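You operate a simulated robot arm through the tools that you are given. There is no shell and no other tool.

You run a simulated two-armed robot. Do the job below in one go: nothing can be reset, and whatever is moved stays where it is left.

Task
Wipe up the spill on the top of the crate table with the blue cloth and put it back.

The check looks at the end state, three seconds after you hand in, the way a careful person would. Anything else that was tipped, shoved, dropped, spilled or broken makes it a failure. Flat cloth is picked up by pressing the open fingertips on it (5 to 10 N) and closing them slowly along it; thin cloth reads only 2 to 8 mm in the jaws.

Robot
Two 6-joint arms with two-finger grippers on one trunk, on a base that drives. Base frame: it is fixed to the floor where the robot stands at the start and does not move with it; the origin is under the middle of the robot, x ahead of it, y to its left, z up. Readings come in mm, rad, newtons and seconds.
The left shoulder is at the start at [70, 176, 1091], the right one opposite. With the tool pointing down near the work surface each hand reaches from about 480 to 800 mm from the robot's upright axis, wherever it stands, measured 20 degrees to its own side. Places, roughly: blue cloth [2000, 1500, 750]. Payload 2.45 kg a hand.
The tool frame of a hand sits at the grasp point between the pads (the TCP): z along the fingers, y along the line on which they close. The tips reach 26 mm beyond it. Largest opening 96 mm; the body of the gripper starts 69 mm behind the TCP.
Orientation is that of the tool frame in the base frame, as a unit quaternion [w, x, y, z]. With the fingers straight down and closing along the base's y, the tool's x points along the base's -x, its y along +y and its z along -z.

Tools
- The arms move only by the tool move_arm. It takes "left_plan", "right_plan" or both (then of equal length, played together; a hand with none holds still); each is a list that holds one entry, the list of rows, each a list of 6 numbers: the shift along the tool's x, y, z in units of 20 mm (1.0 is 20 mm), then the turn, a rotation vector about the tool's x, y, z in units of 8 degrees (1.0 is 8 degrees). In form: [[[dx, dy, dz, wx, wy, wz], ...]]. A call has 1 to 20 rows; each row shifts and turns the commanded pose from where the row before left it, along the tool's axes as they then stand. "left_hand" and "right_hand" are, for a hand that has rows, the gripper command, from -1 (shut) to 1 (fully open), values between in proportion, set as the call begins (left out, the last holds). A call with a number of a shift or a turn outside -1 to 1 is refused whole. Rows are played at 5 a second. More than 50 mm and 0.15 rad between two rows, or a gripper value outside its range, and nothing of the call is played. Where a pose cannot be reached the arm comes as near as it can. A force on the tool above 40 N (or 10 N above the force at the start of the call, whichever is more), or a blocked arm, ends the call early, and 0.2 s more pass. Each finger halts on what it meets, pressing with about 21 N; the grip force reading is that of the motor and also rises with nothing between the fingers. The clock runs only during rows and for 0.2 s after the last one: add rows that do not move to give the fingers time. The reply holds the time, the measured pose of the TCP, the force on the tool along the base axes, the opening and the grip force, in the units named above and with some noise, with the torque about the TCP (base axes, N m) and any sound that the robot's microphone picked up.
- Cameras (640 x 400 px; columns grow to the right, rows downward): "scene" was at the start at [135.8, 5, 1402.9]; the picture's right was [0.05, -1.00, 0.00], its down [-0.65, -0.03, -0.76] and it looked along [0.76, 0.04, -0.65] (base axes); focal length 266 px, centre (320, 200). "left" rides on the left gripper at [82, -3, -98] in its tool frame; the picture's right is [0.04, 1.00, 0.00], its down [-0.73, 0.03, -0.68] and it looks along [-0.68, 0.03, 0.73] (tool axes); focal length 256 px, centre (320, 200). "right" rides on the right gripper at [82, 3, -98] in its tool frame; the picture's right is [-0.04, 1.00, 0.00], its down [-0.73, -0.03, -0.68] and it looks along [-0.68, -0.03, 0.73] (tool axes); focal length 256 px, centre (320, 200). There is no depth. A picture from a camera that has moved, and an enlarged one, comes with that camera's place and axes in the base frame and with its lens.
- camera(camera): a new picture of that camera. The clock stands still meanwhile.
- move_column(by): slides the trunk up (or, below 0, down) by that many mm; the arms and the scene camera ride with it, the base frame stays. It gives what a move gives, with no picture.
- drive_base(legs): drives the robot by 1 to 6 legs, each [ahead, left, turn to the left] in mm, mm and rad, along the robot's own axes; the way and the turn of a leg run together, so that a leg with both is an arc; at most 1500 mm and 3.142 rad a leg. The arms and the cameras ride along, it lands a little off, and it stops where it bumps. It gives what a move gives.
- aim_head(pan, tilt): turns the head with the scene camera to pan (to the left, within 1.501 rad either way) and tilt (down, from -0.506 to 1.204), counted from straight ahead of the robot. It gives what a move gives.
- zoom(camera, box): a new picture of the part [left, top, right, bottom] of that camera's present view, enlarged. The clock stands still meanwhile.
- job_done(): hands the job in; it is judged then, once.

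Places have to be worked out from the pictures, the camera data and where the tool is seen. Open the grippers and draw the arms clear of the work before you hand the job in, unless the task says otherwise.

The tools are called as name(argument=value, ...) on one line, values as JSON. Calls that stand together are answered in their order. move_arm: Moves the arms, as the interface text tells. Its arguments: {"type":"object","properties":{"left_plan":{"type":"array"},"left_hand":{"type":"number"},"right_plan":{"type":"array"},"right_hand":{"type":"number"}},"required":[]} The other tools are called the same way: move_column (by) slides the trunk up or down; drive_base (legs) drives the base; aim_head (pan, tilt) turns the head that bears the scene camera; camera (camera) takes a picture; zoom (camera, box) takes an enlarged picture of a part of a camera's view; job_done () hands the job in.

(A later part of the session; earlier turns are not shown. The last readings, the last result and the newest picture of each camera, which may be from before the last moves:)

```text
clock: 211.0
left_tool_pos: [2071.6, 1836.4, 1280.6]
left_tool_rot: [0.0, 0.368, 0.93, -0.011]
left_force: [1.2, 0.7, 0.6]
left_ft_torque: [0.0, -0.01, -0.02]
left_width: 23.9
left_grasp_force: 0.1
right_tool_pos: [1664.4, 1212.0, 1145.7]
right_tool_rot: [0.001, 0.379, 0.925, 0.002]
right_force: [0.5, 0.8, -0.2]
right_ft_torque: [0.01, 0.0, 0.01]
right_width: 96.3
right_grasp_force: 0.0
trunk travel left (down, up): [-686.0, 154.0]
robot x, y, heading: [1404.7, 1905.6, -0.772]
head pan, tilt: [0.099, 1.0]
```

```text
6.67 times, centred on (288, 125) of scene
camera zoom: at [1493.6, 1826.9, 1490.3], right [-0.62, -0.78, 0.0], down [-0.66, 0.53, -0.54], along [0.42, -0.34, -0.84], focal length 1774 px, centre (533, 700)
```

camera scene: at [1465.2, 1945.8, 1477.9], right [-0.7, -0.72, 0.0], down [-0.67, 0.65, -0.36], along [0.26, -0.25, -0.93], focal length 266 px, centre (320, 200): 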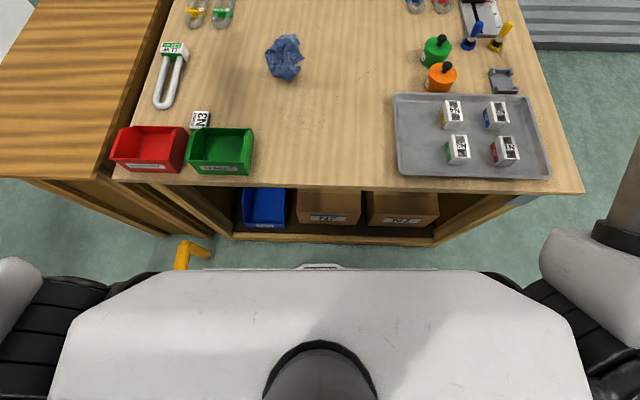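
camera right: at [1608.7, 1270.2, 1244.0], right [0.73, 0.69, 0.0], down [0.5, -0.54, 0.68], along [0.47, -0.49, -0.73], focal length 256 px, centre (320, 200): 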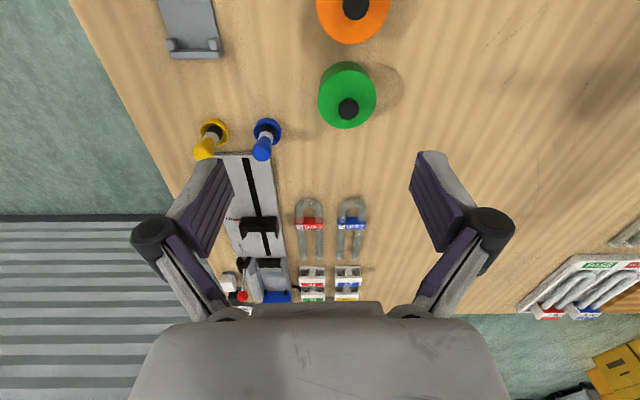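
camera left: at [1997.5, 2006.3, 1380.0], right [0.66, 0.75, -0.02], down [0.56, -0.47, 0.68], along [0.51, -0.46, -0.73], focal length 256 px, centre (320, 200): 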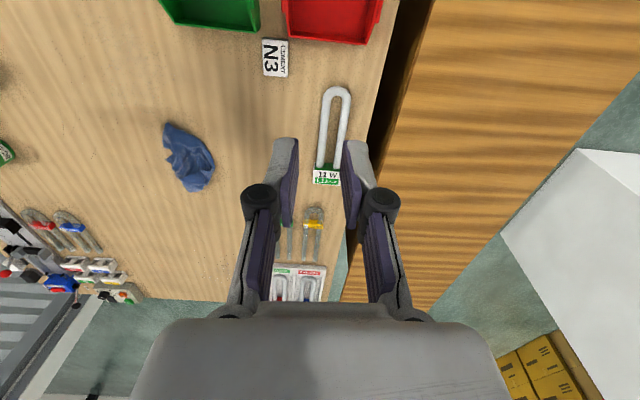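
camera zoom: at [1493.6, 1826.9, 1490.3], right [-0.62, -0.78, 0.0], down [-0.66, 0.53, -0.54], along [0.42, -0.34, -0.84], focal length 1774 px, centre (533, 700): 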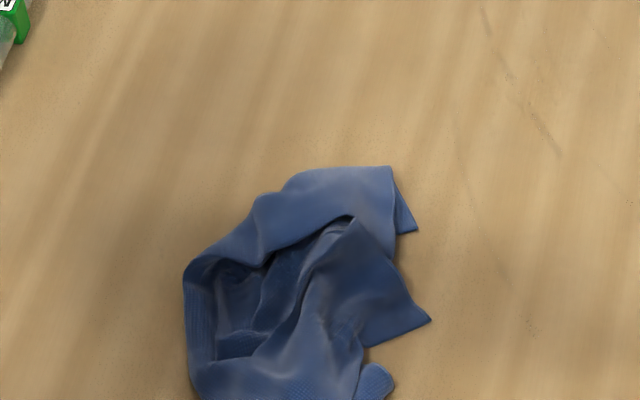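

Corner B is at about (2014,1476). I move the left hand above it with a 30 mm opening.

move_arm(left_plan=[[[-0.675, -0.967, 0.95, 0, 0, 0], [-0.675, -0.967, 0.95, 0, 0, 0], [-0.675, -0.967, 0.95, 0, 0, 0], [-0.675, -0.967, 0.95, 0, 0, 0], [-0.675, -0.967, 0.95, 0, 0, 0], [-0.675, -0.967, 0.95, 0, 0, 0], [-0.675, -0.967, 0.95, 0, 0, 0], [-0.675, -0.967, 0.95, 0, 0, 0], [-0.675, -0.967, 0.95, 0, 0, 0], [-0.675, -0.967, 0.95, 0, 0, 0], [-0.675, -0.967, 0.95, 0, 0, 0], [-0.675, -0.967, 0.95, 0, 0, 0], [-0.675, -0.967, 0.95, 0, 0, 0], [-0.675, -0.967, 0.95, 0, 0, 0], [-0.675, -0.967, 0.95, 0, 0, 0], [0, 0, 0.9, 0, 0, 0], [0, 0, 0.9, 0, 0, 0], [0, 0, 0, 0, 0, 0]]], left_hand=-0.4)

camera(camera="left")

zoom(camera="scene", box=[240, 95, 336, 155])

```text
clock: 214.8
left_tool_pos: [2015.9, 1480.9, 970.1]
left_tool_rot: [0.001, 0.368, 0.93, -0.01]
left_force: [0.6, 0.0, 1.1]
left_ft_torque: [-0.04, 0.02, 0.02]
left_width: 28.5
left_grasp_force: 0.1
right_tool_pos: [1664.9, 1213.5, 1145.5]
right_tool_rot: [0.001, 0.379, 0.925, 0.001]
right_force: [0.9, -0.1, -0.3]
right_ft_torque: [0.0, 0.02, -0.01]
right_width: 96.0
right_grasp_force: 0.1
trunk travel left (down, up): [-686.0, 154.0]
robot x, y, heading: [1400.4, 1904.4, -0.771]
head pan, tilt: [0.099, 1.0]
```

```text
taken
camera left: at [1957.2, 1536.9, 1068.3], right [0.66, 0.76, -0.02], down [0.56, -0.47, 0.68], along [0.51, -0.46, -0.73], focal length 256 px, centre (320, 200)
```

left: 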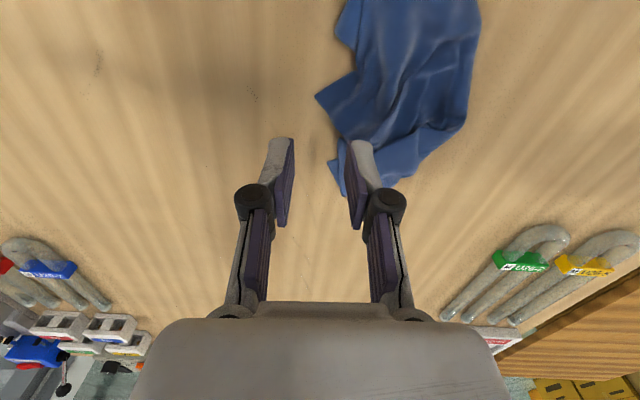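

```text
6.67 times, centred on (288, 125) of scene
camera zoom: at [1493.4, 1827.9, 1490.5], right [-0.62, -0.78, 0.0], down [-0.66, 0.52, -0.54], along [0.42, -0.34, -0.84], focal length 1774 px, centre (533, 700)
```

zoom: 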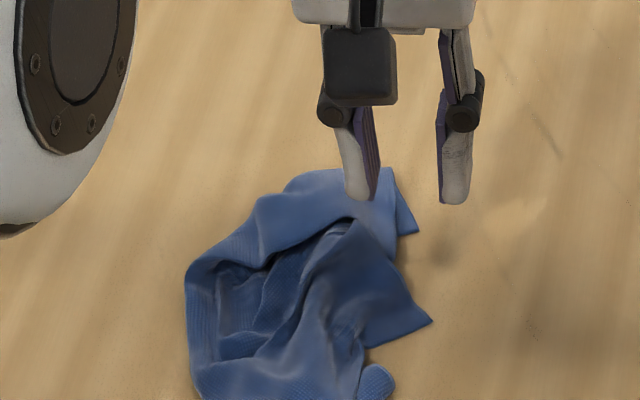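

The TCP is right above the tip of corner B; I shift 12 mm inward and lower to contact.

move_arm(left_plan=[[[0, 0.6, 0.5, 0, 0, 0], [0, 0, 0.9, 0, 0, 0], [0, 0, 0.9, 0, 0, 0], [0, 0, 0.9, 0, 0, 0], [0, 0, 0.5, 0, 0, 0], [0, 0, 0.2, 0, 0, 0], [0, 0, 0, 0, 0, 0]]])

```text
clock: 216.4
left_tool_pos: [2024.5, 1488.6, 890.9]
left_tool_rot: [0.0, 0.368, 0.93, -0.01]
left_force: [0.8, 0.6, 6.8]
left_ft_torque: [0.07, -0.17, 0.01]
left_width: 29.6
left_grasp_force: 0.6
right_tool_pos: [1663.9, 1212.6, 1146.9]
right_tool_rot: [0.0, 0.377, 0.926, 0.002]
right_force: [1.3, 0.2, -0.2]
right_ft_torque: [-0.02, -0.01, -0.01]
right_width: 95.9
right_grasp_force: 0.1
trunk travel left (down, up): [-686.0, 154.0]
robot x, y, heading: [1402.3, 1905.9, -0.773]
head pan, tilt: [0.099, 1.0]
```

Contact 6.8 N at z=891. I close the fingers in steps on the corner.

move_arm(left_plan=[[[0, 0, 0, 0, 0, 0]]], left_hand=-0.6)

move_arm(left_plan=[[[0, 0, 0, 0, 0, 0]]], left_hand=-0.8)

move_arm(left_plan=[[[0, 0, 0, 0, 0, 0], [0, 0, 0, 0, 0, 0]]], left_hand=-1.0)

camera(camera="left")

```text
clock: 216.8
left_tool_pos: [2024.1, 1488.2, 889.6]
left_tool_rot: [0.001, 0.368, 0.93, -0.012]
left_force: [-0.1, -0.8, 5.5]
left_ft_torque: [0.03, -0.07, -0.01]
left_width: 19.8
left_grasp_force: 0.0
right_tool_pos: [1663.0, 1214.1, 1147.0]
right_tool_rot: [0.001, 0.379, 0.926, 0.002]
right_force: [0.1, -0.7, -0.7]
right_ft_torque: [-0.04, -0.02, 0.03]
right_width: 95.9
right_grasp_force: 0.1
trunk travel left (down, up): [-686.0, 154.0]
robot x, y, heading: [1401.4, 1909.5, -0.771]
head pan, tilt: [0.099, 1.0]
```

```text
clock: 217.2
left_tool_pos: [2024.7, 1489.5, 889.0]
left_tool_rot: [0.0, 0.368, 0.93, -0.01]
left_force: [0.0, -0.9, 4.8]
left_ft_torque: [0.01, -0.06, -0.01]
left_width: 9.3
left_grasp_force: 0.1
right_tool_pos: [1663.1, 1212.4, 1145.3]
right_tool_rot: [0.0, 0.379, 0.926, 0.001]
right_force: [0.2, 0.1, -0.1]
right_ft_torque: [0.01, 0.01, 0.0]
right_width: 95.9
right_grasp_force: 0.0
trunk travel left (down, up): [-686.0, 154.0]
robot x, y, heading: [1403.9, 1906.1, -0.771]
head pan, tilt: [0.099, 1.0]
```

```text
clock: 217.8
left_tool_pos: [2024.2, 1489.3, 889.6]
left_tool_rot: [0.0, 0.368, 0.93, -0.01]
left_force: [-0.2, -0.1, 5.2]
left_ft_torque: [-0.02, -0.04, -0.01]
left_width: 1.1
left_grasp_force: 19.7
right_tool_pos: [1663.8, 1213.7, 1147.1]
right_tool_rot: [0.001, 0.377, 0.926, 0.002]
right_force: [0.3, -0.1, -0.6]
right_ft_torque: [0.03, -0.03, -0.03]
right_width: 96.1
right_grasp_force: 0.0
trunk travel left (down, up): [-686.0, 154.0]
robot x, y, heading: [1399.8, 1904.1, -0.768]
head pan, tilt: [0.099, 1.0]
```

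```text
taken
camera left: at [1965.3, 1545.0, 988.4], right [0.65, 0.76, -0.02], down [0.56, -0.47, 0.68], along [0.51, -0.46, -0.73], focal length 256 px, centre (320, 200)
```

left: 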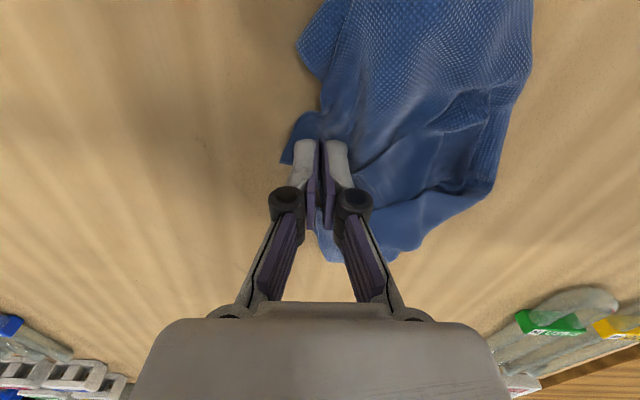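

Only 1.1 mm between the jaws – perhaps a single ply or nothing. I try a gentle tug to the right by 50 mm.

move_arm(left_plan=[[[0, -0.5, -0.2, 0, 0, 0], [0, -0.5, 0, 0, 0, 0], [0, -0.5, 0, 0, 0, 0], [0, -0.5, 0, 0, 0, 0], [0, -0.5, 0, 0, 0, 0], [0, 0, 0, 0, 0, 0]]])

camera(camera="left")

```text
clock: 219.2
left_tool_pos: [1990.8, 1455.4, 894.7]
left_tool_rot: [0.001, 0.369, 0.93, -0.01]
left_force: [0.2, -0.6, -0.6]
left_ft_torque: [-0.01, 0.0, -0.03]
left_width: 3.0
left_grasp_force: 20.1
right_tool_pos: [1664.8, 1213.2, 1145.4]
right_tool_rot: [0.0, 0.378, 0.926, 0.001]
right_force: [0.2, 0.3, -0.8]
right_ft_torque: [0.01, -0.05, 0.0]
right_width: 95.9
right_grasp_force: 0.1
trunk travel left (down, up): [-686.0, 154.0]
robot x, y, heading: [1404.2, 1905.8, -0.773]
head pan, tilt: [0.099, 1.0]
```

```text
taken
camera left: at [1931.5, 1511.0, 993.2], right [0.66, 0.76, -0.02], down [0.56, -0.47, 0.68], along [0.51, -0.46, -0.73], focal length 256 px, centre (320, 200)
```

left: 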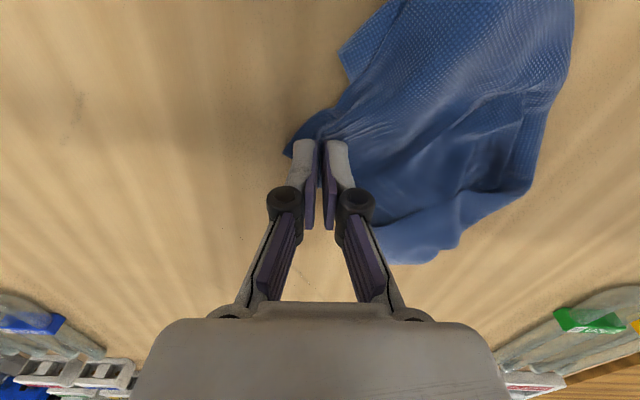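

The corner is held (3 mm) and came out while the rest stayed – it is opening up. I pull on another 50 mm to the right.

move_arm(left_plan=[[[0.1, -0.5, 0, 0, 0, 0], [0.1, -0.5, 0, 0, 0, 0], [0.1, -0.5, 0, 0, 0, 0], [0.1, -0.5, 0, 0, 0, 0], [0.1, -0.5, 0, 0, 0, 0], [0, 0, 0, 0, 0, 0]]])

camera(camera="left")

zoom(camera="scene", box=[230, 95, 358, 175])

```text
clock: 220.6
left_tool_pos: [1947.2, 1430.1, 896.4]
left_tool_rot: [0.0, 0.368, 0.93, -0.011]
left_force: [1.2, -0.3, 0.5]
left_ft_torque: [0.01, -0.01, -0.01]
left_width: 2.6
left_grasp_force: 23.4
left hand out of reach, approached as far as the arm can: row 1, 4
right_tool_pos: [1665.4, 1213.7, 1146.2]
right_tool_rot: [0.001, 0.378, 0.926, 0.002]
right_force: [1.1, 0.0, 0.1]
right_ft_torque: [-0.06, 0.02, -0.02]
right_width: 96.0
right_grasp_force: 0.0
trunk travel left (down, up): [-686.0, 154.0]
robot x, y, heading: [1400.1, 1906.7, -0.772]
head pan, tilt: [0.099, 1.0]
```

```text
taken
camera left: at [1888.3, 1486.4, 994.7], right [0.65, 0.76, -0.02], down [0.56, -0.47, 0.68], along [0.51, -0.46, -0.73], focal length 256 px, centre (320, 200)
```

left: 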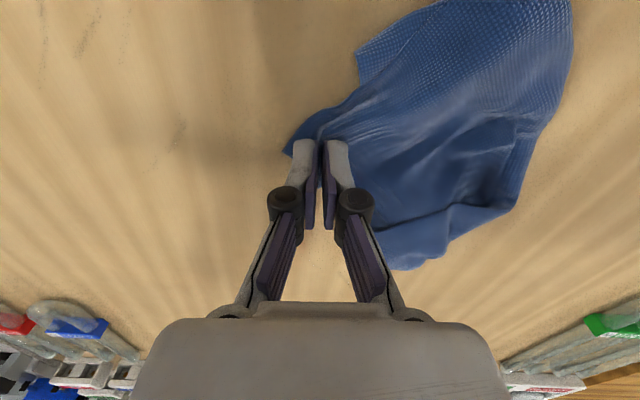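

```text
5.00 times, centred on (294, 135) of scene
camera zoom: at [1493.7, 1828.2, 1490.5], right [-0.62, -0.78, 0.0], down [-0.66, 0.52, -0.54], along [0.42, -0.34, -0.84], focal length 1330 px, centre (450, 525)
```

zoom: 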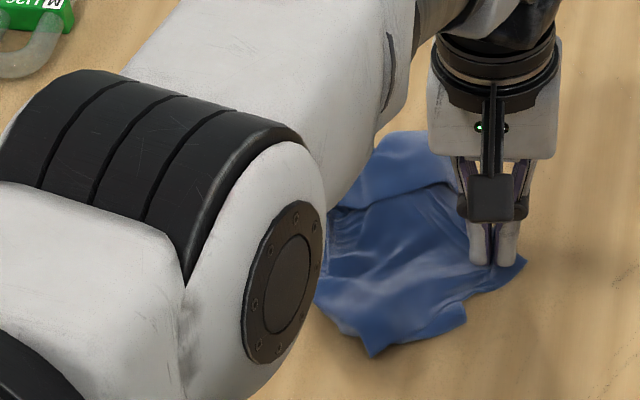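

The cloth has opened into a larger sheet, with corner B now at n≈2388 (home's right side). I lower it to the table, release, and look.

move_arm(left_plan=[[[0, 0, 0.25, 0, 0, 0], [0, 0, 0, 0, 0, 0]]])

move_arm(left_plan=[[[0, 0, 0, 0, 0, 0], [0, 0, 0, 0, 0, 0]]], left_hand=-0.6)

move_arm(left_plan=[[[0, 0, -0.5, 0, 0, 0], [0, 0, -0.7, 0, 0, 0], [0, 0, -1, 0, 0, 0], [0, 0, -1, 0, 0, 0], [0, 0, -1, 0, 0, 0], [0, 0, -1, 0, 0, 0], [0, 1, -1, 0, 0, 0], [0, 1, -1, 0, 0, 0], [0, 1, -0.5, 0, 0, 0], [0, 1, 0, 0, 0, 0], [0, 1, 0, 0, 0, 0], [0, 1, 0, 0, 0, 0], [0, 1, 0, 0, 0, 0], [0, 1, 0, 0, 0, 0], [0, 1, 0, 0, 0, 0], [0, 1, 0, 0, 0, 0]]])

camera(camera="scene")

zoom(camera="scene", box=[240, 95, 368, 175])

camera(camera="left")

```text
clock: 221.2
left_tool_pos: [1946.8, 1430.4, 891.1]
left_tool_rot: [0.0, 0.367, 0.93, -0.011]
left_force: [0.2, -0.5, 0.3]
left_ft_torque: [0.04, -0.07, 0.03]
left_width: 1.2
left_grasp_force: 18.6
right_tool_pos: [1664.3, 1212.9, 1146.6]
right_tool_rot: [0.001, 0.378, 0.926, 0.002]
right_force: [-0.1, 1.0, -0.2]
right_ft_torque: [0.02, 0.01, 0.01]
right_width: 95.8
right_grasp_force: 0.1
trunk travel left (down, up): [-686.0, 154.0]
robot x, y, heading: [1404.3, 1907.4, -0.773]
head pan, tilt: [0.099, 1.0]
```

```text
clock: 221.8
left_tool_pos: [1945.8, 1429.8, 891.1]
left_tool_rot: [0.0, 0.368, 0.93, -0.01]
left_force: [-1.0, 0.2, 0.2]
left_ft_torque: [0.02, -0.01, 0.0]
left_width: 19.3
left_grasp_force: 0.1
right_tool_pos: [1663.0, 1213.2, 1145.0]
right_tool_rot: [0.0, 0.378, 0.926, 0.001]
right_force: [0.5, 0.2, -0.3]
right_ft_torque: [0.02, 0.0, 0.01]
right_width: 95.8
right_grasp_force: 0.0
trunk travel left (down, up): [-686.0, 154.0]
robot x, y, heading: [1403.8, 1906.7, -0.772]
head pan, tilt: [0.099, 1.0]
```

```text
clock: 225.2
left_tool_pos: [2088.2, 1579.1, 1040.3]
left_tool_rot: [0.0, 0.368, 0.93, -0.01]
left_force: [0.1, -0.1, -0.6]
left_ft_torque: [0.0, 0.02, 0.0]
left_width: 19.2
left_grasp_force: 0.0
right_tool_pos: [1664.4, 1213.5, 1146.2]
right_tool_rot: [0.001, 0.379, 0.925, 0.0]
right_force: [-0.6, 0.3, 0.2]
right_ft_torque: [-0.01, 0.0, -0.03]
right_width: 96.1
right_grasp_force: 0.1
trunk travel left (down, up): [-686.0, 154.0]
robot x, y, heading: [1402.9, 1906.3, -0.773]
head pan, tilt: [0.099, 1.0]
```

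```text
taken
camera scene: at [1494.3, 1828.8, 1490.5], right [-0.62, -0.78, 0.0], down [-0.66, 0.52, -0.54], along [0.42, -0.34, -0.84], focal length 266 px, centre (320, 200)
```

scene: 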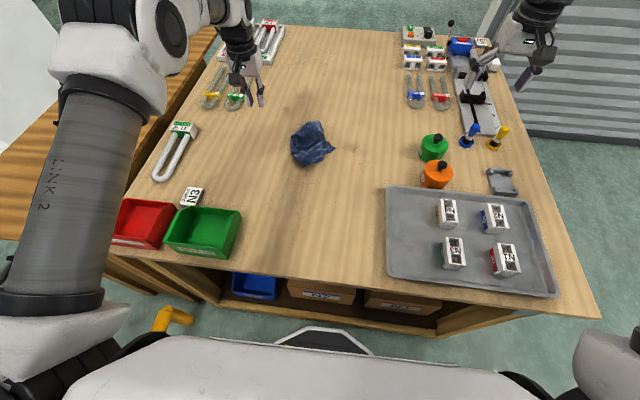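

```text
5.00 times, centred on (304, 135) of scene
camera zoom: at [1494.3, 1828.8, 1490.5], right [-0.62, -0.78, 0.0], down [-0.66, 0.52, -0.54], along [0.42, -0.34, -0.84], focal length 1330 px, centre (400, 525)
```

zoom: 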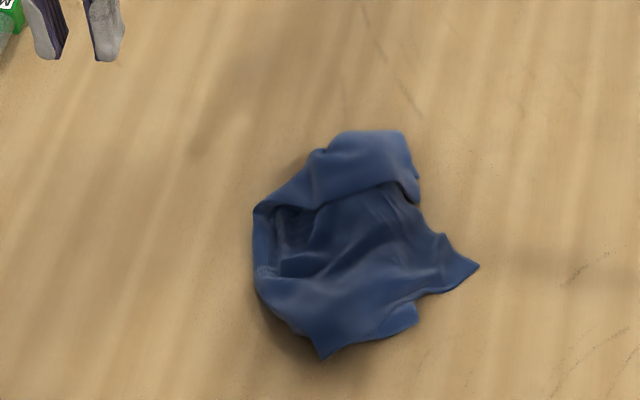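

```text
taken
camera left: at [2028.0, 1635.4, 1137.9], right [0.65, 0.76, -0.02], down [0.56, -0.47, 0.68], along [0.51, -0.46, -0.73], focal length 256 px, centre (320, 200)
```

left: 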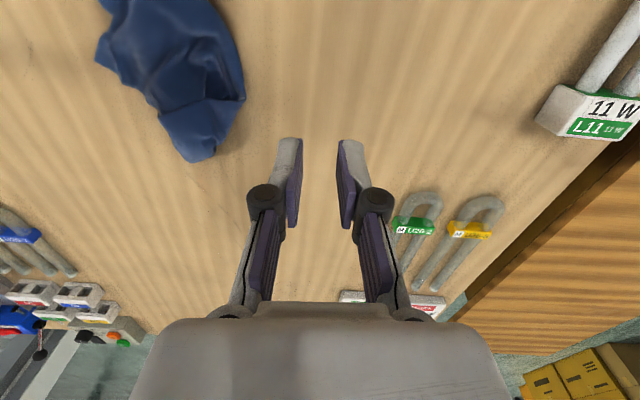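

The cloth opens: corner B is out at n=2367, and a free near corner C shows near (1934,1538). I go for corner C next and will pull it toward near-left.

move_arm(left_plan=[[[0.503, -0.986, 0.4, 0, 0, 0], [0.503, -0.986, 0.4, 0, 0, 0], [0.503, -0.986, 0.4, 0, 0, 0], [0.503, -0.986, 0.4, 0, 0, 0], [0.503, -0.986, 0.4, 0, 0, 0], [0.503, -0.986, 0.4, 0, 0, 0], [0.503, -0.986, 0.4, 0, 0, 0], [0, 0, 0.8, 0, 0, 0], [0, 0, 0.8, 0, 0, 0], [0, 0, 0, 0, 0, 0]]], left_hand=-0.4)

camera(camera="left")

```text
clock: 227.4
left_tool_pos: [1939.8, 1524.2, 955.1]
left_tool_rot: [0.0, 0.368, 0.93, -0.01]
left_force: [-0.3, 0.7, 0.0]
left_ft_torque: [0.0, -0.01, 0.03]
left_width: 28.6
left_grasp_force: 0.0
right_tool_pos: [1663.7, 1213.7, 1147.2]
right_tool_rot: [0.0, 0.379, 0.926, 0.001]
right_force: [-0.3, -0.6, -0.3]
right_ft_torque: [-0.01, 0.0, 0.01]
right_width: 96.1
right_grasp_force: 0.0
trunk travel left (down, up): [-686.0, 154.0]
robot x, y, heading: [1401.8, 1906.1, -0.771]
head pan, tilt: [0.099, 1.0]
```

```text
taken
camera left: at [1879.7, 1580.1, 1053.0], right [0.65, 0.76, -0.02], down [0.56, -0.47, 0.68], along [0.51, -0.46, -0.73], focal length 256 px, centre (320, 200)
```

left: 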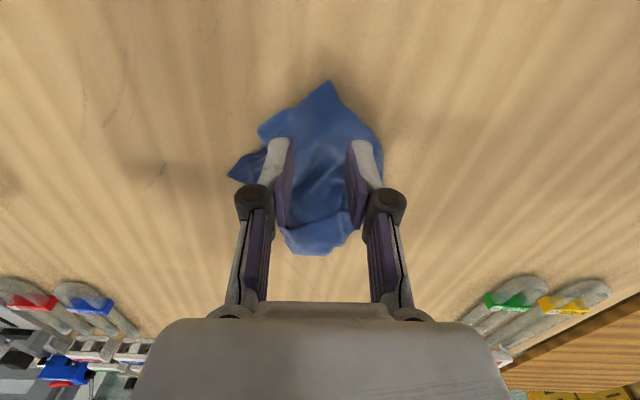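

The TCP lies about 18 mm inside corner C. I lower to contact.

move_arm(left_plan=[[[0, 0.2, 0.9, 0, 0, 0], [0, 0, 0.9, 0, 0, 0], [0, 0, 0.8, 0, 0, 0], [0, 0, 0.4, 0, 0, 0], [0, 0, 0.2, 0, 0, 0], [0, 0, 0, 0, 0, 0]]])

```text
clock: 228.8
left_tool_pos: [1941.2, 1525.0, 891.3]
left_tool_rot: [0.001, 0.368, 0.93, -0.011]
left_force: [0.2, 0.3, 1.0]
left_ft_torque: [-0.02, 0.0, 0.03]
left_width: 28.8
left_grasp_force: 0.1
right_tool_pos: [1664.6, 1211.9, 1146.7]
right_tool_rot: [0.001, 0.378, 0.926, 0.002]
right_force: [-0.6, 0.0, -0.5]
right_ft_torque: [0.0, 0.0, -0.05]
right_width: 95.9
right_grasp_force: 0.0
trunk travel left (down, up): [-686.0, 154.0]
robot x, y, heading: [1398.6, 1908.7, -0.77]
head pan, tilt: [0.099, 1.0]
```

I press 3 mm more and close the fingers stepwise.

move_arm(left_plan=[[[0, 0, 0.12, 0, 0, 0], [0, 0, 0, 0, 0, 0]]], left_hand=-0.5)

move_arm(left_plan=[[[0, 0, 0, 0, 0, 0]]], left_hand=-0.7)

move_arm(left_plan=[[[0, 0, 0, 0, 0, 0]]], left_hand=-0.85)

move_arm(left_plan=[[[0, 0, 0, 0, 0, 0], [0, 0, 0, 0, 0, 0]]], left_hand=-1.0)

camera(camera="left")

```text
clock: 229.4
left_tool_pos: [1941.2, 1524.2, 888.8]
left_tool_rot: [0.001, 0.368, 0.93, -0.01]
left_force: [0.0, 0.5, 5.6]
left_ft_torque: [-0.05, 0.01, -0.01]
left_width: 23.9
left_grasp_force: 0.1
right_tool_pos: [1663.7, 1213.0, 1147.0]
right_tool_rot: [0.001, 0.378, 0.926, 0.002]
right_force: [0.3, 0.7, 0.1]
right_ft_torque: [0.03, -0.01, -0.03]
right_width: 96.3
right_grasp_force: 0.1
trunk travel left (down, up): [-686.0, 154.0]
robot x, y, heading: [1397.0, 1905.8, -0.77]
head pan, tilt: [0.099, 1.0]
```

```text
clock: 229.8
left_tool_pos: [1940.3, 1525.3, 888.6]
left_tool_rot: [0.0, 0.368, 0.93, -0.011]
left_force: [-0.1, 0.3, 6.8]
left_ft_torque: [-0.07, -0.02, -0.01]
left_width: 14.4
left_grasp_force: 0.1
right_tool_pos: [1662.8, 1213.4, 1147.2]
right_tool_rot: [0.001, 0.379, 0.925, 0.002]
right_force: [0.0, 0.4, -0.4]
right_ft_torque: [-0.03, 0.0, 0.0]
right_width: 96.3
right_grasp_force: 0.1
trunk travel left (down, up): [-686.0, 154.0]
robot x, y, heading: [1399.5, 1908.8, -0.773]
head pan, tilt: [0.099, 1.0]
```

```text
clock: 230.2
left_tool_pos: [1940.7, 1525.6, 888.4]
left_tool_rot: [0.0, 0.368, 0.93, -0.011]
left_force: [0.1, 0.2, 5.2]
left_ft_torque: [-0.02, -0.04, -0.01]
left_width: 7.2
left_grasp_force: 0.3
right_tool_pos: [1663.2, 1213.6, 1145.9]
right_tool_rot: [0.0, 0.378, 0.926, 0.002]
right_force: [0.1, -0.5, -0.4]
right_ft_torque: [0.03, 0.03, 0.04]
right_width: 96.3
right_grasp_force: 0.0
trunk travel left (down, up): [-686.0, 154.0]
robot x, y, heading: [1402.3, 1908.5, -0.775]
head pan, tilt: [0.099, 1.0]
```

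```text
clock: 230.8
left_tool_pos: [1942.1, 1526.1, 889.4]
left_tool_rot: [0.0, 0.368, 0.93, -0.01]
left_force: [0.8, 1.1, 6.4]
left_ft_torque: [0.01, -0.03, 0.01]
left_width: 3.5
left_grasp_force: 21.2
right_tool_pos: [1664.3, 1214.3, 1146.6]
right_tool_rot: [0.001, 0.379, 0.926, 0.001]
right_force: [0.2, 0.1, 0.3]
right_ft_torque: [0.0, -0.03, 0.02]
right_width: 96.4
right_grasp_force: 0.0
trunk travel left (down, up): [-686.0, 154.0]
robot x, y, heading: [1401.8, 1903.2, -0.767]
head pan, tilt: [0.099, 1.0]
```

```text
taken
camera left: at [1881.5, 1581.8, 987.8], right [0.66, 0.76, -0.02], down [0.56, -0.47, 0.68], along [0.51, -0.46, -0.73], focal length 256 px, centre (320, 200)
```

left: 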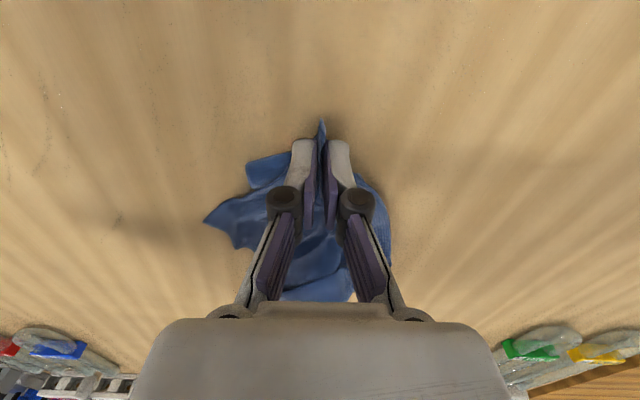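

Corner C is held (3.5 mm). I pull it toward near-left by about 105 mm left and 60 mm back.

move_arm(left_plan=[[[0, 0, -0.2, 0, 0, 0], [0.4, 0.66, 0, 0, 0, 0], [0.4, 0.66, 0, 0, 0, 0], [0.4, 0.66, 0, 0, 0, 0], [0.4, 0.66, 0, 0, 0, 0], [0.4, 0.66, 0, 0, 0, 0], [0.4, 0.66, 0, 0, 0, 0], [0.4, 0.66, 0, 0, 0, 0], [0.4, 0.66, 0, 0, 0, 0], [0, 0, 0, 0, 0, 0]]])

camera(camera="left")

zoom(camera="scene", box=[240, 95, 368, 175])

```text
clock: 233.0
left_tool_pos: [1967.5, 1648.5, 891.3]
left_tool_rot: [0.001, 0.368, 0.93, -0.01]
left_force: [0.4, -0.1, 1.4]
left_ft_torque: [0.0, -0.01, -0.02]
left_width: 3.7
left_grasp_force: 20.9
right_tool_pos: [1664.1, 1213.0, 1145.9]
right_tool_rot: [0.001, 0.379, 0.926, 0.002]
right_force: [-1.1, 0.9, 1.4]
right_ft_torque: [0.01, 0.01, -0.01]
right_width: 96.1
right_grasp_force: 0.0
trunk travel left (down, up): [-686.0, 154.0]
robot x, y, heading: [1402.3, 1908.5, -0.771]
head pan, tilt: [0.099, 1.0]
```

```text
taken
camera left: at [1908.5, 1703.8, 989.7], right [0.66, 0.76, -0.02], down [0.56, -0.47, 0.68], along [0.51, -0.46, -0.73], focal length 256 px, centre (320, 200)
```

left: 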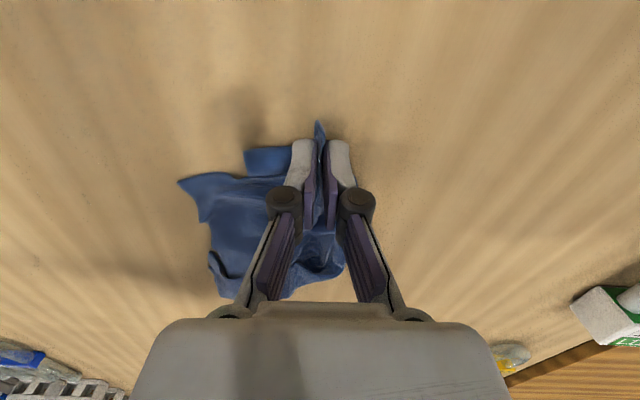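

```text
5.00 times, centred on (304, 135) of scene
camera zoom: at [1493.0, 1827.7, 1490.5], right [-0.62, -0.78, 0.0], down [-0.66, 0.52, -0.54], along [0.42, -0.34, -0.84], focal length 1330 px, centre (400, 525)
```

zoom: 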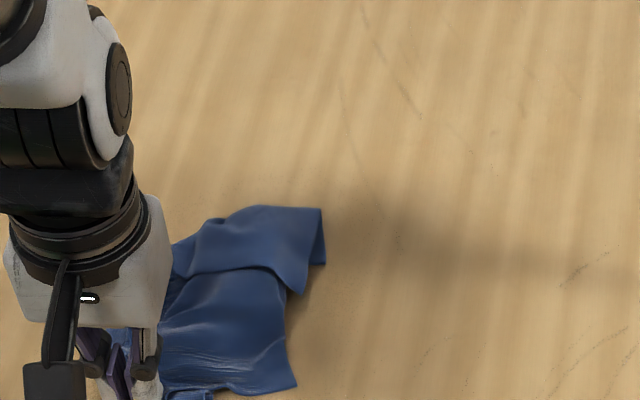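

The cloth opened further into a flat sheet trailing from the hand. I set the corner down, release and look.

move_arm(left_plan=[[[0, 0, 0.05, 0, 0, 0], [0, 0, 0, 0, 0, 0]]], left_hand=-0.6)

move_arm(left_plan=[[[0, 0, -0.5, 0, 0, 0], [0, 0, -0.7, 0, 0, 0], [0, 0, -1, 0, 0, 0], [0, 0, -1, 0, 0, 0], [0, 0, -1, 0, 0, 0], [0, 0, -1, 0, 0, 0], [0, 1, -1, 0, 0, 0], [0, 1, -1, 0, 0, 0], [0, 1, -0.5, 0, 0, 0], [0, 1, 0, 0, 0, 0], [0, 1, 0, 0, 0, 0], [0, 1, 0, 0, 0, 0], [0, 1, 0, 0, 0, 0]]])

camera(camera="scene")

zoom(camera="scene", box=[220, 95, 364, 185])

```text
clock: 233.6
left_tool_pos: [1967.8, 1648.0, 890.6]
left_tool_rot: [0.0, 0.368, 0.93, -0.01]
left_force: [-0.3, 0.1, 3.1]
left_ft_torque: [-0.02, -0.01, -0.03]
left_width: 18.7
left_grasp_force: 0.1
right_tool_pos: [1663.2, 1213.0, 1146.0]
right_tool_rot: [0.001, 0.378, 0.926, 0.001]
right_force: [0.7, -0.1, -1.2]
right_ft_torque: [0.0, -0.01, -0.01]
right_width: 95.8
right_grasp_force: 0.1
trunk travel left (down, up): [-686.0, 154.0]
robot x, y, heading: [1402.0, 1909.5, -0.773]
head pan, tilt: [0.099, 1.0]
```

```text
clock: 236.4
left_tool_pos: [2063.4, 1753.4, 1040.7]
left_tool_rot: [0.0, 0.369, 0.929, -0.012]
left_force: [1.1, -0.5, -0.8]
left_ft_torque: [-0.04, 0.03, -0.03]
left_width: 19.1
left_grasp_force: 0.1
right_tool_pos: [1665.1, 1214.1, 1147.0]
right_tool_rot: [0.0, 0.379, 0.925, 0.001]
right_force: [0.4, -0.3, -1.0]
right_ft_torque: [-0.02, 0.01, 0.0]
right_width: 96.0
right_grasp_force: 0.1
trunk travel left (down, up): [-686.0, 154.0]
robot x, y, heading: [1405.1, 1903.3, -0.774]
head pan, tilt: [0.099, 1.0]
```

```text
taken
camera scene: at [1494.4, 1829.1, 1490.5], right [-0.62, -0.78, 0.0], down [-0.66, 0.52, -0.54], along [0.42, -0.34, -0.84], focal length 266 px, centre (320, 200)
```

scene: 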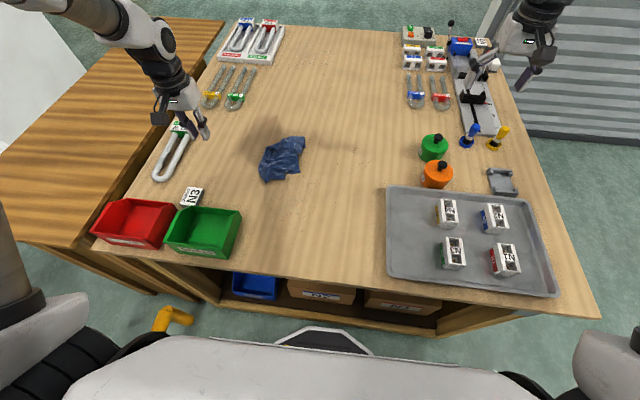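

```text
4.44 times, centred on (292, 140) of scene
camera zoom: at [1494.4, 1829.1, 1490.5], right [-0.62, -0.78, 0.0], down [-0.66, 0.52, -0.54], along [0.42, -0.34, -0.84], focal length 1182 px, centre (444, 467)
```

zoom: 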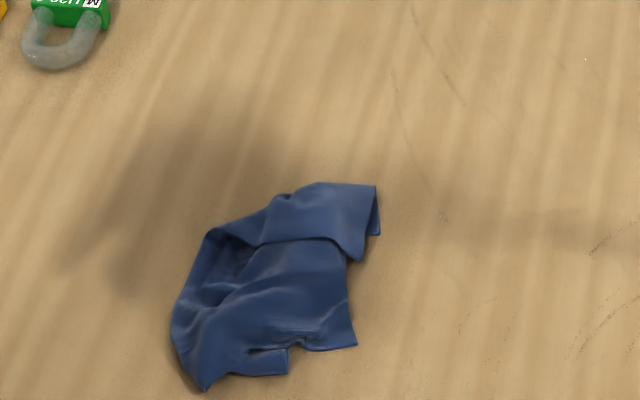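

The cloth is now about 124 × 210 mm with a hood folded at its far end, which is hard to reach there. I'll drag it nearer by corner C (backing the base), unfold it in the comfortable zone, and slide it home afterwards. First I go back over corner C.

move_arm(left_plan=[[[0.05, -1, 0, 0, 0, 0], [0, -1, 0, 0, 0, 0], [0, -1, 0, 0, 0, 0], [0, -1, 0, 0, 0, 0], [0, -1, 0.5, 0, 0, 0], [0, -1, 1, 0, 0, 0], [0, -1, 1, 0, 0, 0], [0, -0.3, 1, 0, 0, 0], [0, 0, 1, 0, 0, 0], [0, 0, 0, 0, 0, 0]]], left_hand=-0.4)

camera(camera="left")

```text
clock: 238.6
left_tool_pos: [1961.2, 1644.5, 953.6]
left_tool_rot: [0.001, 0.368, 0.93, -0.01]
left_force: [-0.1, -0.2, 0.6]
left_ft_torque: [0.0, -0.02, -0.01]
left_width: 28.8
left_grasp_force: 0.2
right_tool_pos: [1663.7, 1214.2, 1147.2]
right_tool_rot: [0.0, 0.379, 0.925, 0.002]
right_force: [-0.8, 0.3, 0.5]
right_ft_torque: [-0.01, 0.02, 0.0]
right_width: 95.8
right_grasp_force: 0.1
trunk travel left (down, up): [-686.0, 154.0]
robot x, y, heading: [1399.3, 1906.6, -0.772]
head pan, tilt: [0.099, 1.0]
```

```text
taken
camera left: at [1901.5, 1699.5, 1052.4], right [0.66, 0.76, -0.02], down [0.56, -0.47, 0.68], along [0.51, -0.46, -0.73], focal length 256 px, centre (320, 200)
```

left: 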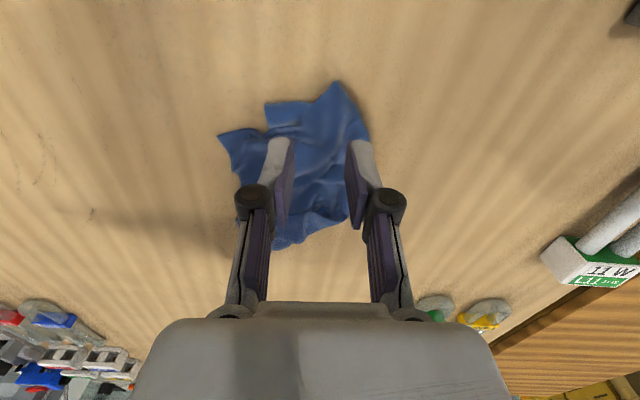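

The TCP is about 18 mm inside corner C again. I lower, press and grip it.

move_arm(left_plan=[[[0, 0.3, 0.9, 0, 0, 0], [0, 0, 0.9, 0, 0, 0], [0, 0, 0.8, 0, 0, 0], [0, 0, 0.4, 0, 0, 0], [0, 0, 0.25, 0, 0, 0], [0, 0, 0, 0, 0, 0]]])

```text
clock: 240.0
left_tool_pos: [1965.7, 1646.8, 888.9]
left_tool_rot: [0.0, 0.368, 0.93, -0.011]
left_force: [1.3, -0.2, 5.0]
left_ft_torque: [-0.08, 0.01, 0.01]
left_width: 28.7
left_grasp_force: 0.4
right_tool_pos: [1663.2, 1214.0, 1145.9]
right_tool_rot: [0.0, 0.379, 0.926, 0.001]
right_force: [0.4, 0.5, -0.3]
right_ft_torque: [0.01, 0.0, 0.0]
right_width: 95.8
right_grasp_force: 0.0
trunk travel left (down, up): [-686.0, 154.0]
robot x, y, heading: [1402.4, 1906.2, -0.775]
head pan, tilt: [0.099, 1.0]
```

Contact 5 N. I close stepwise.

move_arm(left_plan=[[[0, 0, 0, 0, 0, 0]]], left_hand=-0.6)

move_arm(left_plan=[[[0, 0, 0, 0, 0, 0]]], left_hand=-0.8)

move_arm(left_plan=[[[0, 0, 0, 0, 0, 0], [0, 0, -0.2, 0, 0, 0], [0, 0, 0, 0, 0, 0]]], left_hand=-1.0)

drive_base(legs=[[-110, 0, 0]])

camera(camera="scene")

zoom(camera="scene", box=[200, 95, 344, 185])

```text
clock: 240.4
left_tool_pos: [1966.1, 1646.6, 889.0]
left_tool_rot: [0.0, 0.369, 0.93, -0.011]
left_force: [-0.2, 0.0, 6.0]
left_ft_torque: [-0.04, 0.03, 0.0]
left_width: 19.5
left_grasp_force: 0.0
right_tool_pos: [1663.2, 1214.4, 1147.1]
right_tool_rot: [0.0, 0.378, 0.926, 0.002]
right_force: [0.1, -0.2, -0.4]
right_ft_torque: [0.0, 0.02, 0.02]
right_width: 96.0
right_grasp_force: 0.1
trunk travel left (down, up): [-686.0, 154.0]
robot x, y, heading: [1401.8, 1902.7, -0.77]
head pan, tilt: [0.099, 1.0]
```

```text
clock: 240.8
left_tool_pos: [1966.4, 1646.3, 889.1]
left_tool_rot: [0.001, 0.368, 0.93, -0.011]
left_force: [0.2, -0.3, 6.2]
left_ft_torque: [-0.03, 0.0, 0.0]
left_width: 9.7
left_grasp_force: 0.1
right_tool_pos: [1664.3, 1212.6, 1146.9]
right_tool_rot: [0.0, 0.378, 0.926, 0.002]
right_force: [-0.8, 0.6, 0.9]
right_ft_torque: [0.01, 0.02, -0.01]
right_width: 95.8
right_grasp_force: 0.0
trunk travel left (down, up): [-686.0, 154.0]
robot x, y, heading: [1398.8, 1905.2, -0.771]
head pan, tilt: [0.099, 1.0]
```

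```text
clock: 241.6
left_tool_pos: [1965.5, 1647.5, 892.0]
left_tool_rot: [0.001, 0.368, 0.93, -0.01]
left_force: [0.9, 0.3, 0.4]
left_ft_torque: [-0.03, -0.03, -0.01]
left_width: 4.2
left_grasp_force: 21.0
right_tool_pos: [1665.0, 1213.1, 1146.4]
right_tool_rot: [0.001, 0.378, 0.926, 0.001]
right_force: [0.3, -0.9, 0.6]
right_ft_torque: [-0.01, 0.0, 0.01]
right_width: 96.0
right_grasp_force: 0.1
trunk travel left (down, up): [-686.0, 154.0]
robot x, y, heading: [1401.2, 1902.9, -0.769]
head pan, tilt: [0.099, 1.0]
```

```text
clock: 242.8
left_tool_pos: [1886.5, 1723.7, 891.6]
left_tool_rot: [0.001, 0.369, 0.929, -0.01]
left_force: [0.1, -0.8, 0.9]
left_ft_torque: [0.01, 0.0, 0.03]
left_width: 4.4
left_grasp_force: 21.4
right_tool_pos: [1582.6, 1290.6, 1145.9]
right_tool_rot: [0.001, 0.38, 0.925, 0.001]
right_force: [0.5, -0.7, -0.3]
right_ft_torque: [-0.01, 0.01, 0.02]
right_width: 96.2
right_grasp_force: 0.0
trunk travel left (down, up): [-686.0, 154.0]
robot x, y, heading: [1322.1, 1986.3, -0.777]
head pan, tilt: [0.099, 1.0]
```

```text
taken
camera scene: at [1413.7, 1905.7, 1490.4], right [-0.62, -0.78, 0.0], down [-0.66, 0.53, -0.54], along [0.42, -0.34, -0.84], focal length 266 px, centre (320, 200)
```

scene: 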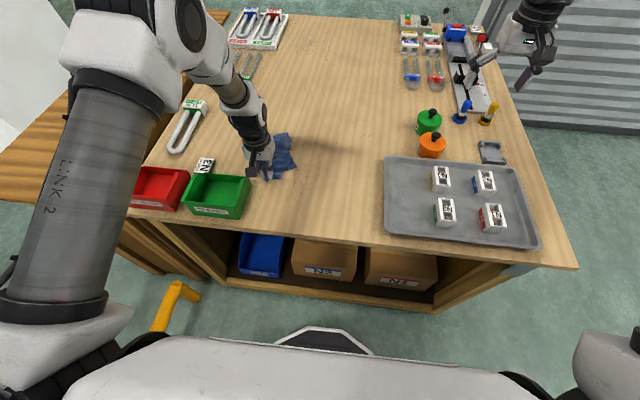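

```text
4.44 times, centred on (272, 140) of scene
camera zoom: at [1413.7, 1905.7, 1490.4], right [-0.62, -0.78, 0.0], down [-0.66, 0.53, -0.54], along [0.42, -0.34, -0.84], focal length 1182 px, centre (533, 467)
```

zoom: 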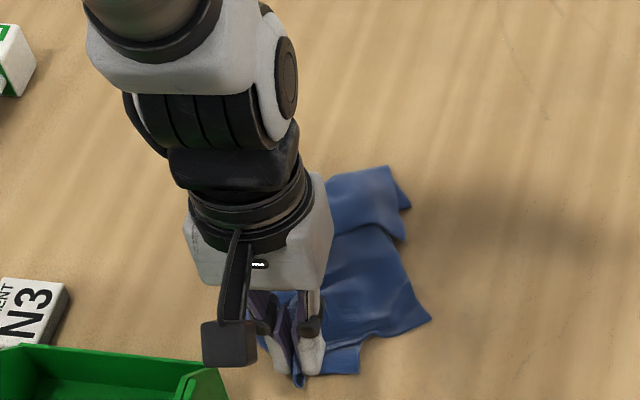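

The hand is getting near the green bin (about 40 mm), so I move the cloth 95 mm to the right, away from it.

move_arm(left_plan=[[[-0.1, -0.6, 0, 0, 0, 0], [-0.1, -0.6, 0, 0, 0, 0], [-0.1, -0.6, 0, 0, 0, 0], [-0.1, -0.6, 0, 0, 0, 0], [-0.1, -0.6, 0, 0, 0, 0], [-0.1, -0.6, 0, 0, 0, 0], [-0.1, -0.6, 0, 0, 0, 0], [-0.1, -0.6, 0, 0, 0, 0], [0, 0, 0, 0, 0, 0]]])

camera(camera="left")

zoom(camera="scene", box=[220, 105, 364, 195])

```text
clock: 244.8
left_tool_pos: [1830.9, 1643.6, 895.0]
left_tool_rot: [0.001, 0.369, 0.929, -0.01]
left_force: [0.6, 1.1, -0.3]
left_ft_torque: [0.03, 0.03, -0.02]
left_width: 4.6
left_grasp_force: 20.9
right_tool_pos: [1583.2, 1292.1, 1145.6]
right_tool_rot: [0.0, 0.379, 0.925, 0.002]
right_force: [-0.2, -1.0, -0.2]
right_ft_torque: [-0.01, 0.05, 0.01]
right_width: 95.9
right_grasp_force: 0.1
trunk travel left (down, up): [-686.0, 154.0]
robot x, y, heading: [1322.8, 1982.1, -0.773]
head pan, tilt: [0.099, 1.0]
```

```text
taken
camera left: at [1772.2, 1699.3, 992.4], right [0.66, 0.75, -0.02], down [0.56, -0.47, 0.68], along [0.51, -0.46, -0.73], focal length 256 px, centre (320, 200)
```

left: 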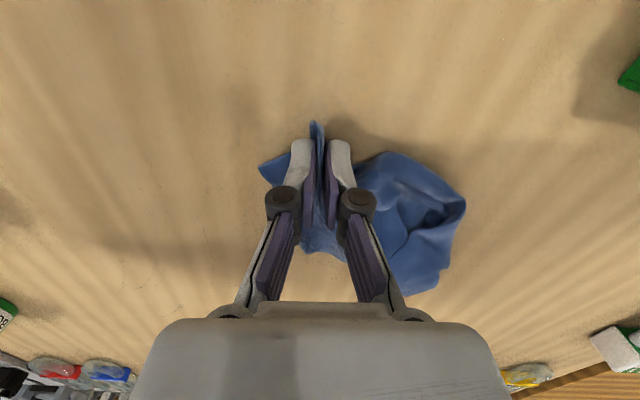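

```text
4.44 times, centred on (292, 150) of scene
camera zoom: at [1413.6, 1906.3, 1490.5], right [-0.62, -0.78, 0.0], down [-0.66, 0.53, -0.54], along [0.42, -0.34, -0.84], focal length 1182 px, centre (444, 422)
```

zoom: 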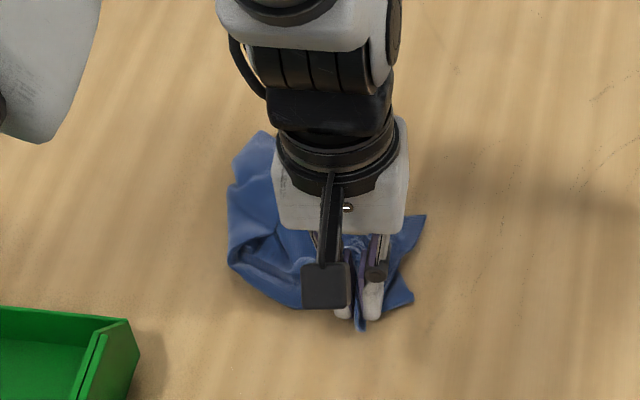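

I release the corner here and withdraw to view the cloth.

move_arm(left_plan=[[[0, 0, 0.2, 0, 0, 0], [0, 0, 0, 0, 0, 0]]], left_hand=-0.6)

move_arm(left_plan=[[[0, 0, -0.5, 0, 0, 0], [0, 0, -0.7, 0, 0, 0], [0, 0, -1, 0, 0, 0], [0, 0, -1, 0, 0, 0], [0, 0, -1, 0, 0, 0], [0, 0, -1, 0, 0, 0], [0, 1, -1, 0, 0, 0], [0, 1, -1, 0, 0, 0], [0, 1, -0.5, 0, 0, 0], [0, 1, 0, 0, 0, 0], [0, 1, 0, 0, 0, 0], [0, 1, 0, 0, 0, 0], [0, 1, 0, 0, 0, 0], [0, 1, 0, 0, 0, 0], [0, 1, 0, 0, 0, 0]]])

camera(camera="scene")

zoom(camera="scene", box=[240, 115, 352, 185])

```text
clock: 245.4
left_tool_pos: [1831.3, 1642.9, 890.5]
left_tool_rot: [0.0, 0.369, 0.929, -0.011]
left_force: [-0.5, 0.6, 0.9]
left_ft_torque: [-0.01, -0.01, 0.02]
left_width: 19.0
left_grasp_force: 0.0
right_tool_pos: [1581.5, 1292.6, 1145.5]
right_tool_rot: [0.0, 0.379, 0.925, 0.001]
right_force: [0.3, 0.2, -0.4]
right_ft_torque: [0.01, -0.01, -0.04]
right_width: 95.9
right_grasp_force: 0.2
trunk travel left (down, up): [-686.0, 154.0]
robot x, y, heading: [1317.5, 1986.9, -0.775]
head pan, tilt: [0.099, 1.0]
```

```text
clock: 248.6
left_tool_pos: [1956.4, 1778.5, 1040.6]
left_tool_rot: [0.001, 0.369, 0.929, -0.011]
left_force: [-0.5, -0.5, 0.8]
left_ft_torque: [0.01, 0.0, 0.01]
left_width: 19.1
left_grasp_force: 0.0
right_tool_pos: [1584.3, 1292.3, 1146.1]
right_tool_rot: [0.0, 0.379, 0.925, 0.0]
right_force: [0.2, 0.6, -0.1]
right_ft_torque: [0.01, 0.01, -0.02]
right_width: 96.0
right_grasp_force: 0.1
trunk travel left (down, up): [-686.0, 154.0]
robot x, y, heading: [1321.5, 1983.9, -0.775]
head pan, tilt: [0.099, 1.0]
```

```text
taken
camera scene: at [1414.3, 1907.1, 1490.5], right [-0.62, -0.78, 0.0], down [-0.66, 0.53, -0.54], along [0.42, -0.34, -0.84], focal length 266 px, centre (320, 200)
```

scene: 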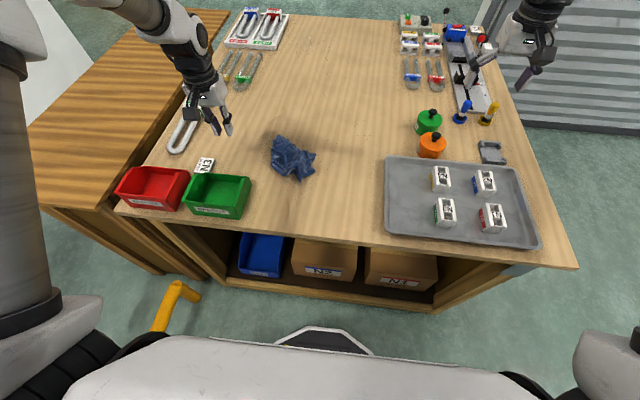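

```text
5.71 times, centred on (296, 150) of scene
camera zoom: at [1414.3, 1907.1, 1490.5], right [-0.62, -0.78, 0.0], down [-0.66, 0.53, -0.54], along [0.42, -0.34, -0.84], focal length 1520 px, centre (457, 486)
```

zoom: 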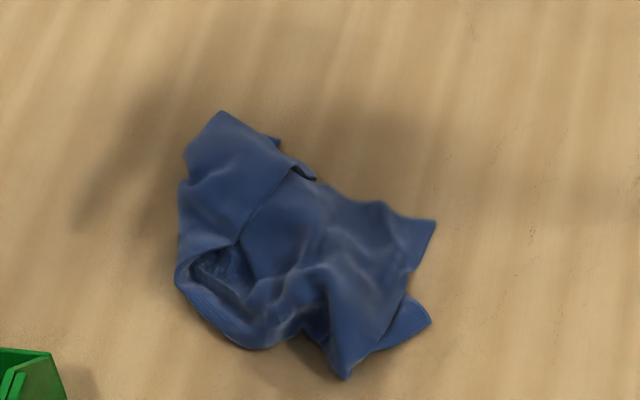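

The sheet is opening up well (n≈2420–2560, l≈113–298), with one flap folded over at the far left whose free corner H is near (1942,1589). I go above H to pull it over to the left.

move_arm(left_plan=[[[-0.843, -0.977, 0.4, 0, 0, 0], [-0.843, -0.977, 0.4, 0, 0, 0], [-0.843, -0.977, 0.4, 0, 0, 0], [-0.843, -0.977, 0.4, 0, 0, 0], [-0.843, -0.977, 0.4, 0, 0, 0], [-0.843, -0.977, 0.4, 0, 0, 0], [-0.843, -0.977, 0.4, 0, 0, 0], [0, 0, 0.8, 0, 0, 0], [0, 0, 0.8, 0, 0, 0], [0, 0, 0, 0, 0, 0]]], left_hand=-0.3)

camera(camera="left")

zoom(camera="scene", box=[240, 105, 352, 175])

```text
clock: 250.8
left_tool_pos: [1947.2, 1596.2, 955.7]
left_tool_rot: [0.001, 0.369, 0.929, -0.011]
left_force: [-0.6, -0.4, 0.5]
left_ft_torque: [0.02, 0.01, -0.01]
left_width: 33.8
left_grasp_force: 0.1
right_tool_pos: [1583.2, 1291.1, 1146.0]
right_tool_rot: [0.001, 0.38, 0.925, 0.002]
right_force: [0.2, 0.4, -0.6]
right_ft_torque: [0.02, 0.0, 0.0]
right_width: 96.1
right_grasp_force: 0.1
trunk travel left (down, up): [-686.0, 154.0]
robot x, y, heading: [1321.9, 1983.2, -0.774]
head pan, tilt: [0.099, 1.0]
```

```text
taken
camera left: at [1888.8, 1651.6, 1054.7], right [0.66, 0.75, -0.02], down [0.56, -0.47, 0.68], along [0.51, -0.46, -0.73], focal length 256 px, centre (320, 200)
```

left: 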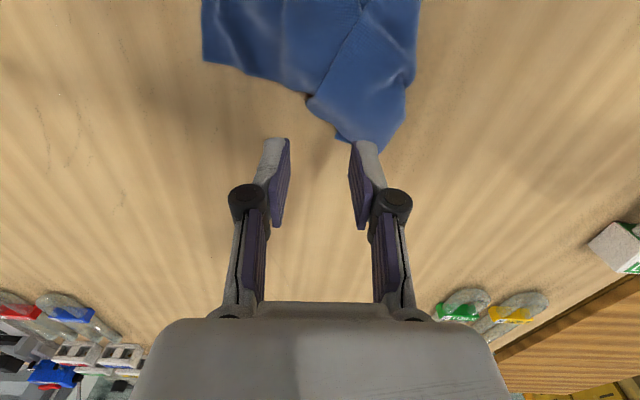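

```text
5.71 times, centred on (296, 140) of scene
camera zoom: at [1413.1, 1905.8, 1490.5], right [-0.62, -0.78, 0.0], down [-0.66, 0.53, -0.54], along [0.42, -0.34, -0.84], focal length 1520 px, centre (457, 543)
```

zoom: 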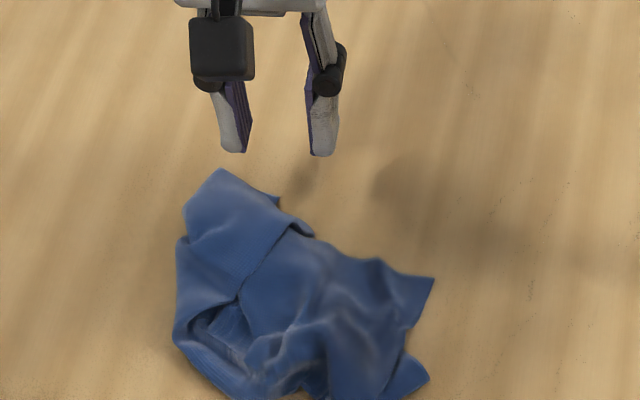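

The TCP is almost over H; I shift 10 mm inward (left) and lower gently.

move_arm(left_plan=[[[0, 0.5, 0.8, 0, 0, 0], [0, 0, 0.9, 0, 0, 0], [0, 0, 0.8, 0, 0, 0], [0, 0, 0.4, 0, 0, 0], [0, 0, 0.2, 0, 0, 0], [0, 0, 0, 0, 0, 0]]])

```text
clock: 252.2
left_tool_pos: [1953.4, 1601.9, 894.9]
left_tool_rot: [0.001, 0.369, 0.929, -0.01]
left_force: [-0.9, 0.2, 1.9]
left_ft_torque: [0.01, -0.04, 0.01]
left_width: 33.9
left_grasp_force: 0.3
right_tool_pos: [1582.6, 1290.2, 1145.2]
right_tool_rot: [0.001, 0.379, 0.925, 0.001]
right_force: [0.3, -0.4, -0.4]
right_ft_torque: [0.02, 0.02, 0.02]
right_width: 96.2
right_grasp_force: 0.0
trunk travel left (down, up): [-686.0, 154.0]
robot x, y, heading: [1321.4, 1987.0, -0.773]
head pan, tilt: [0.099, 1.0]
```

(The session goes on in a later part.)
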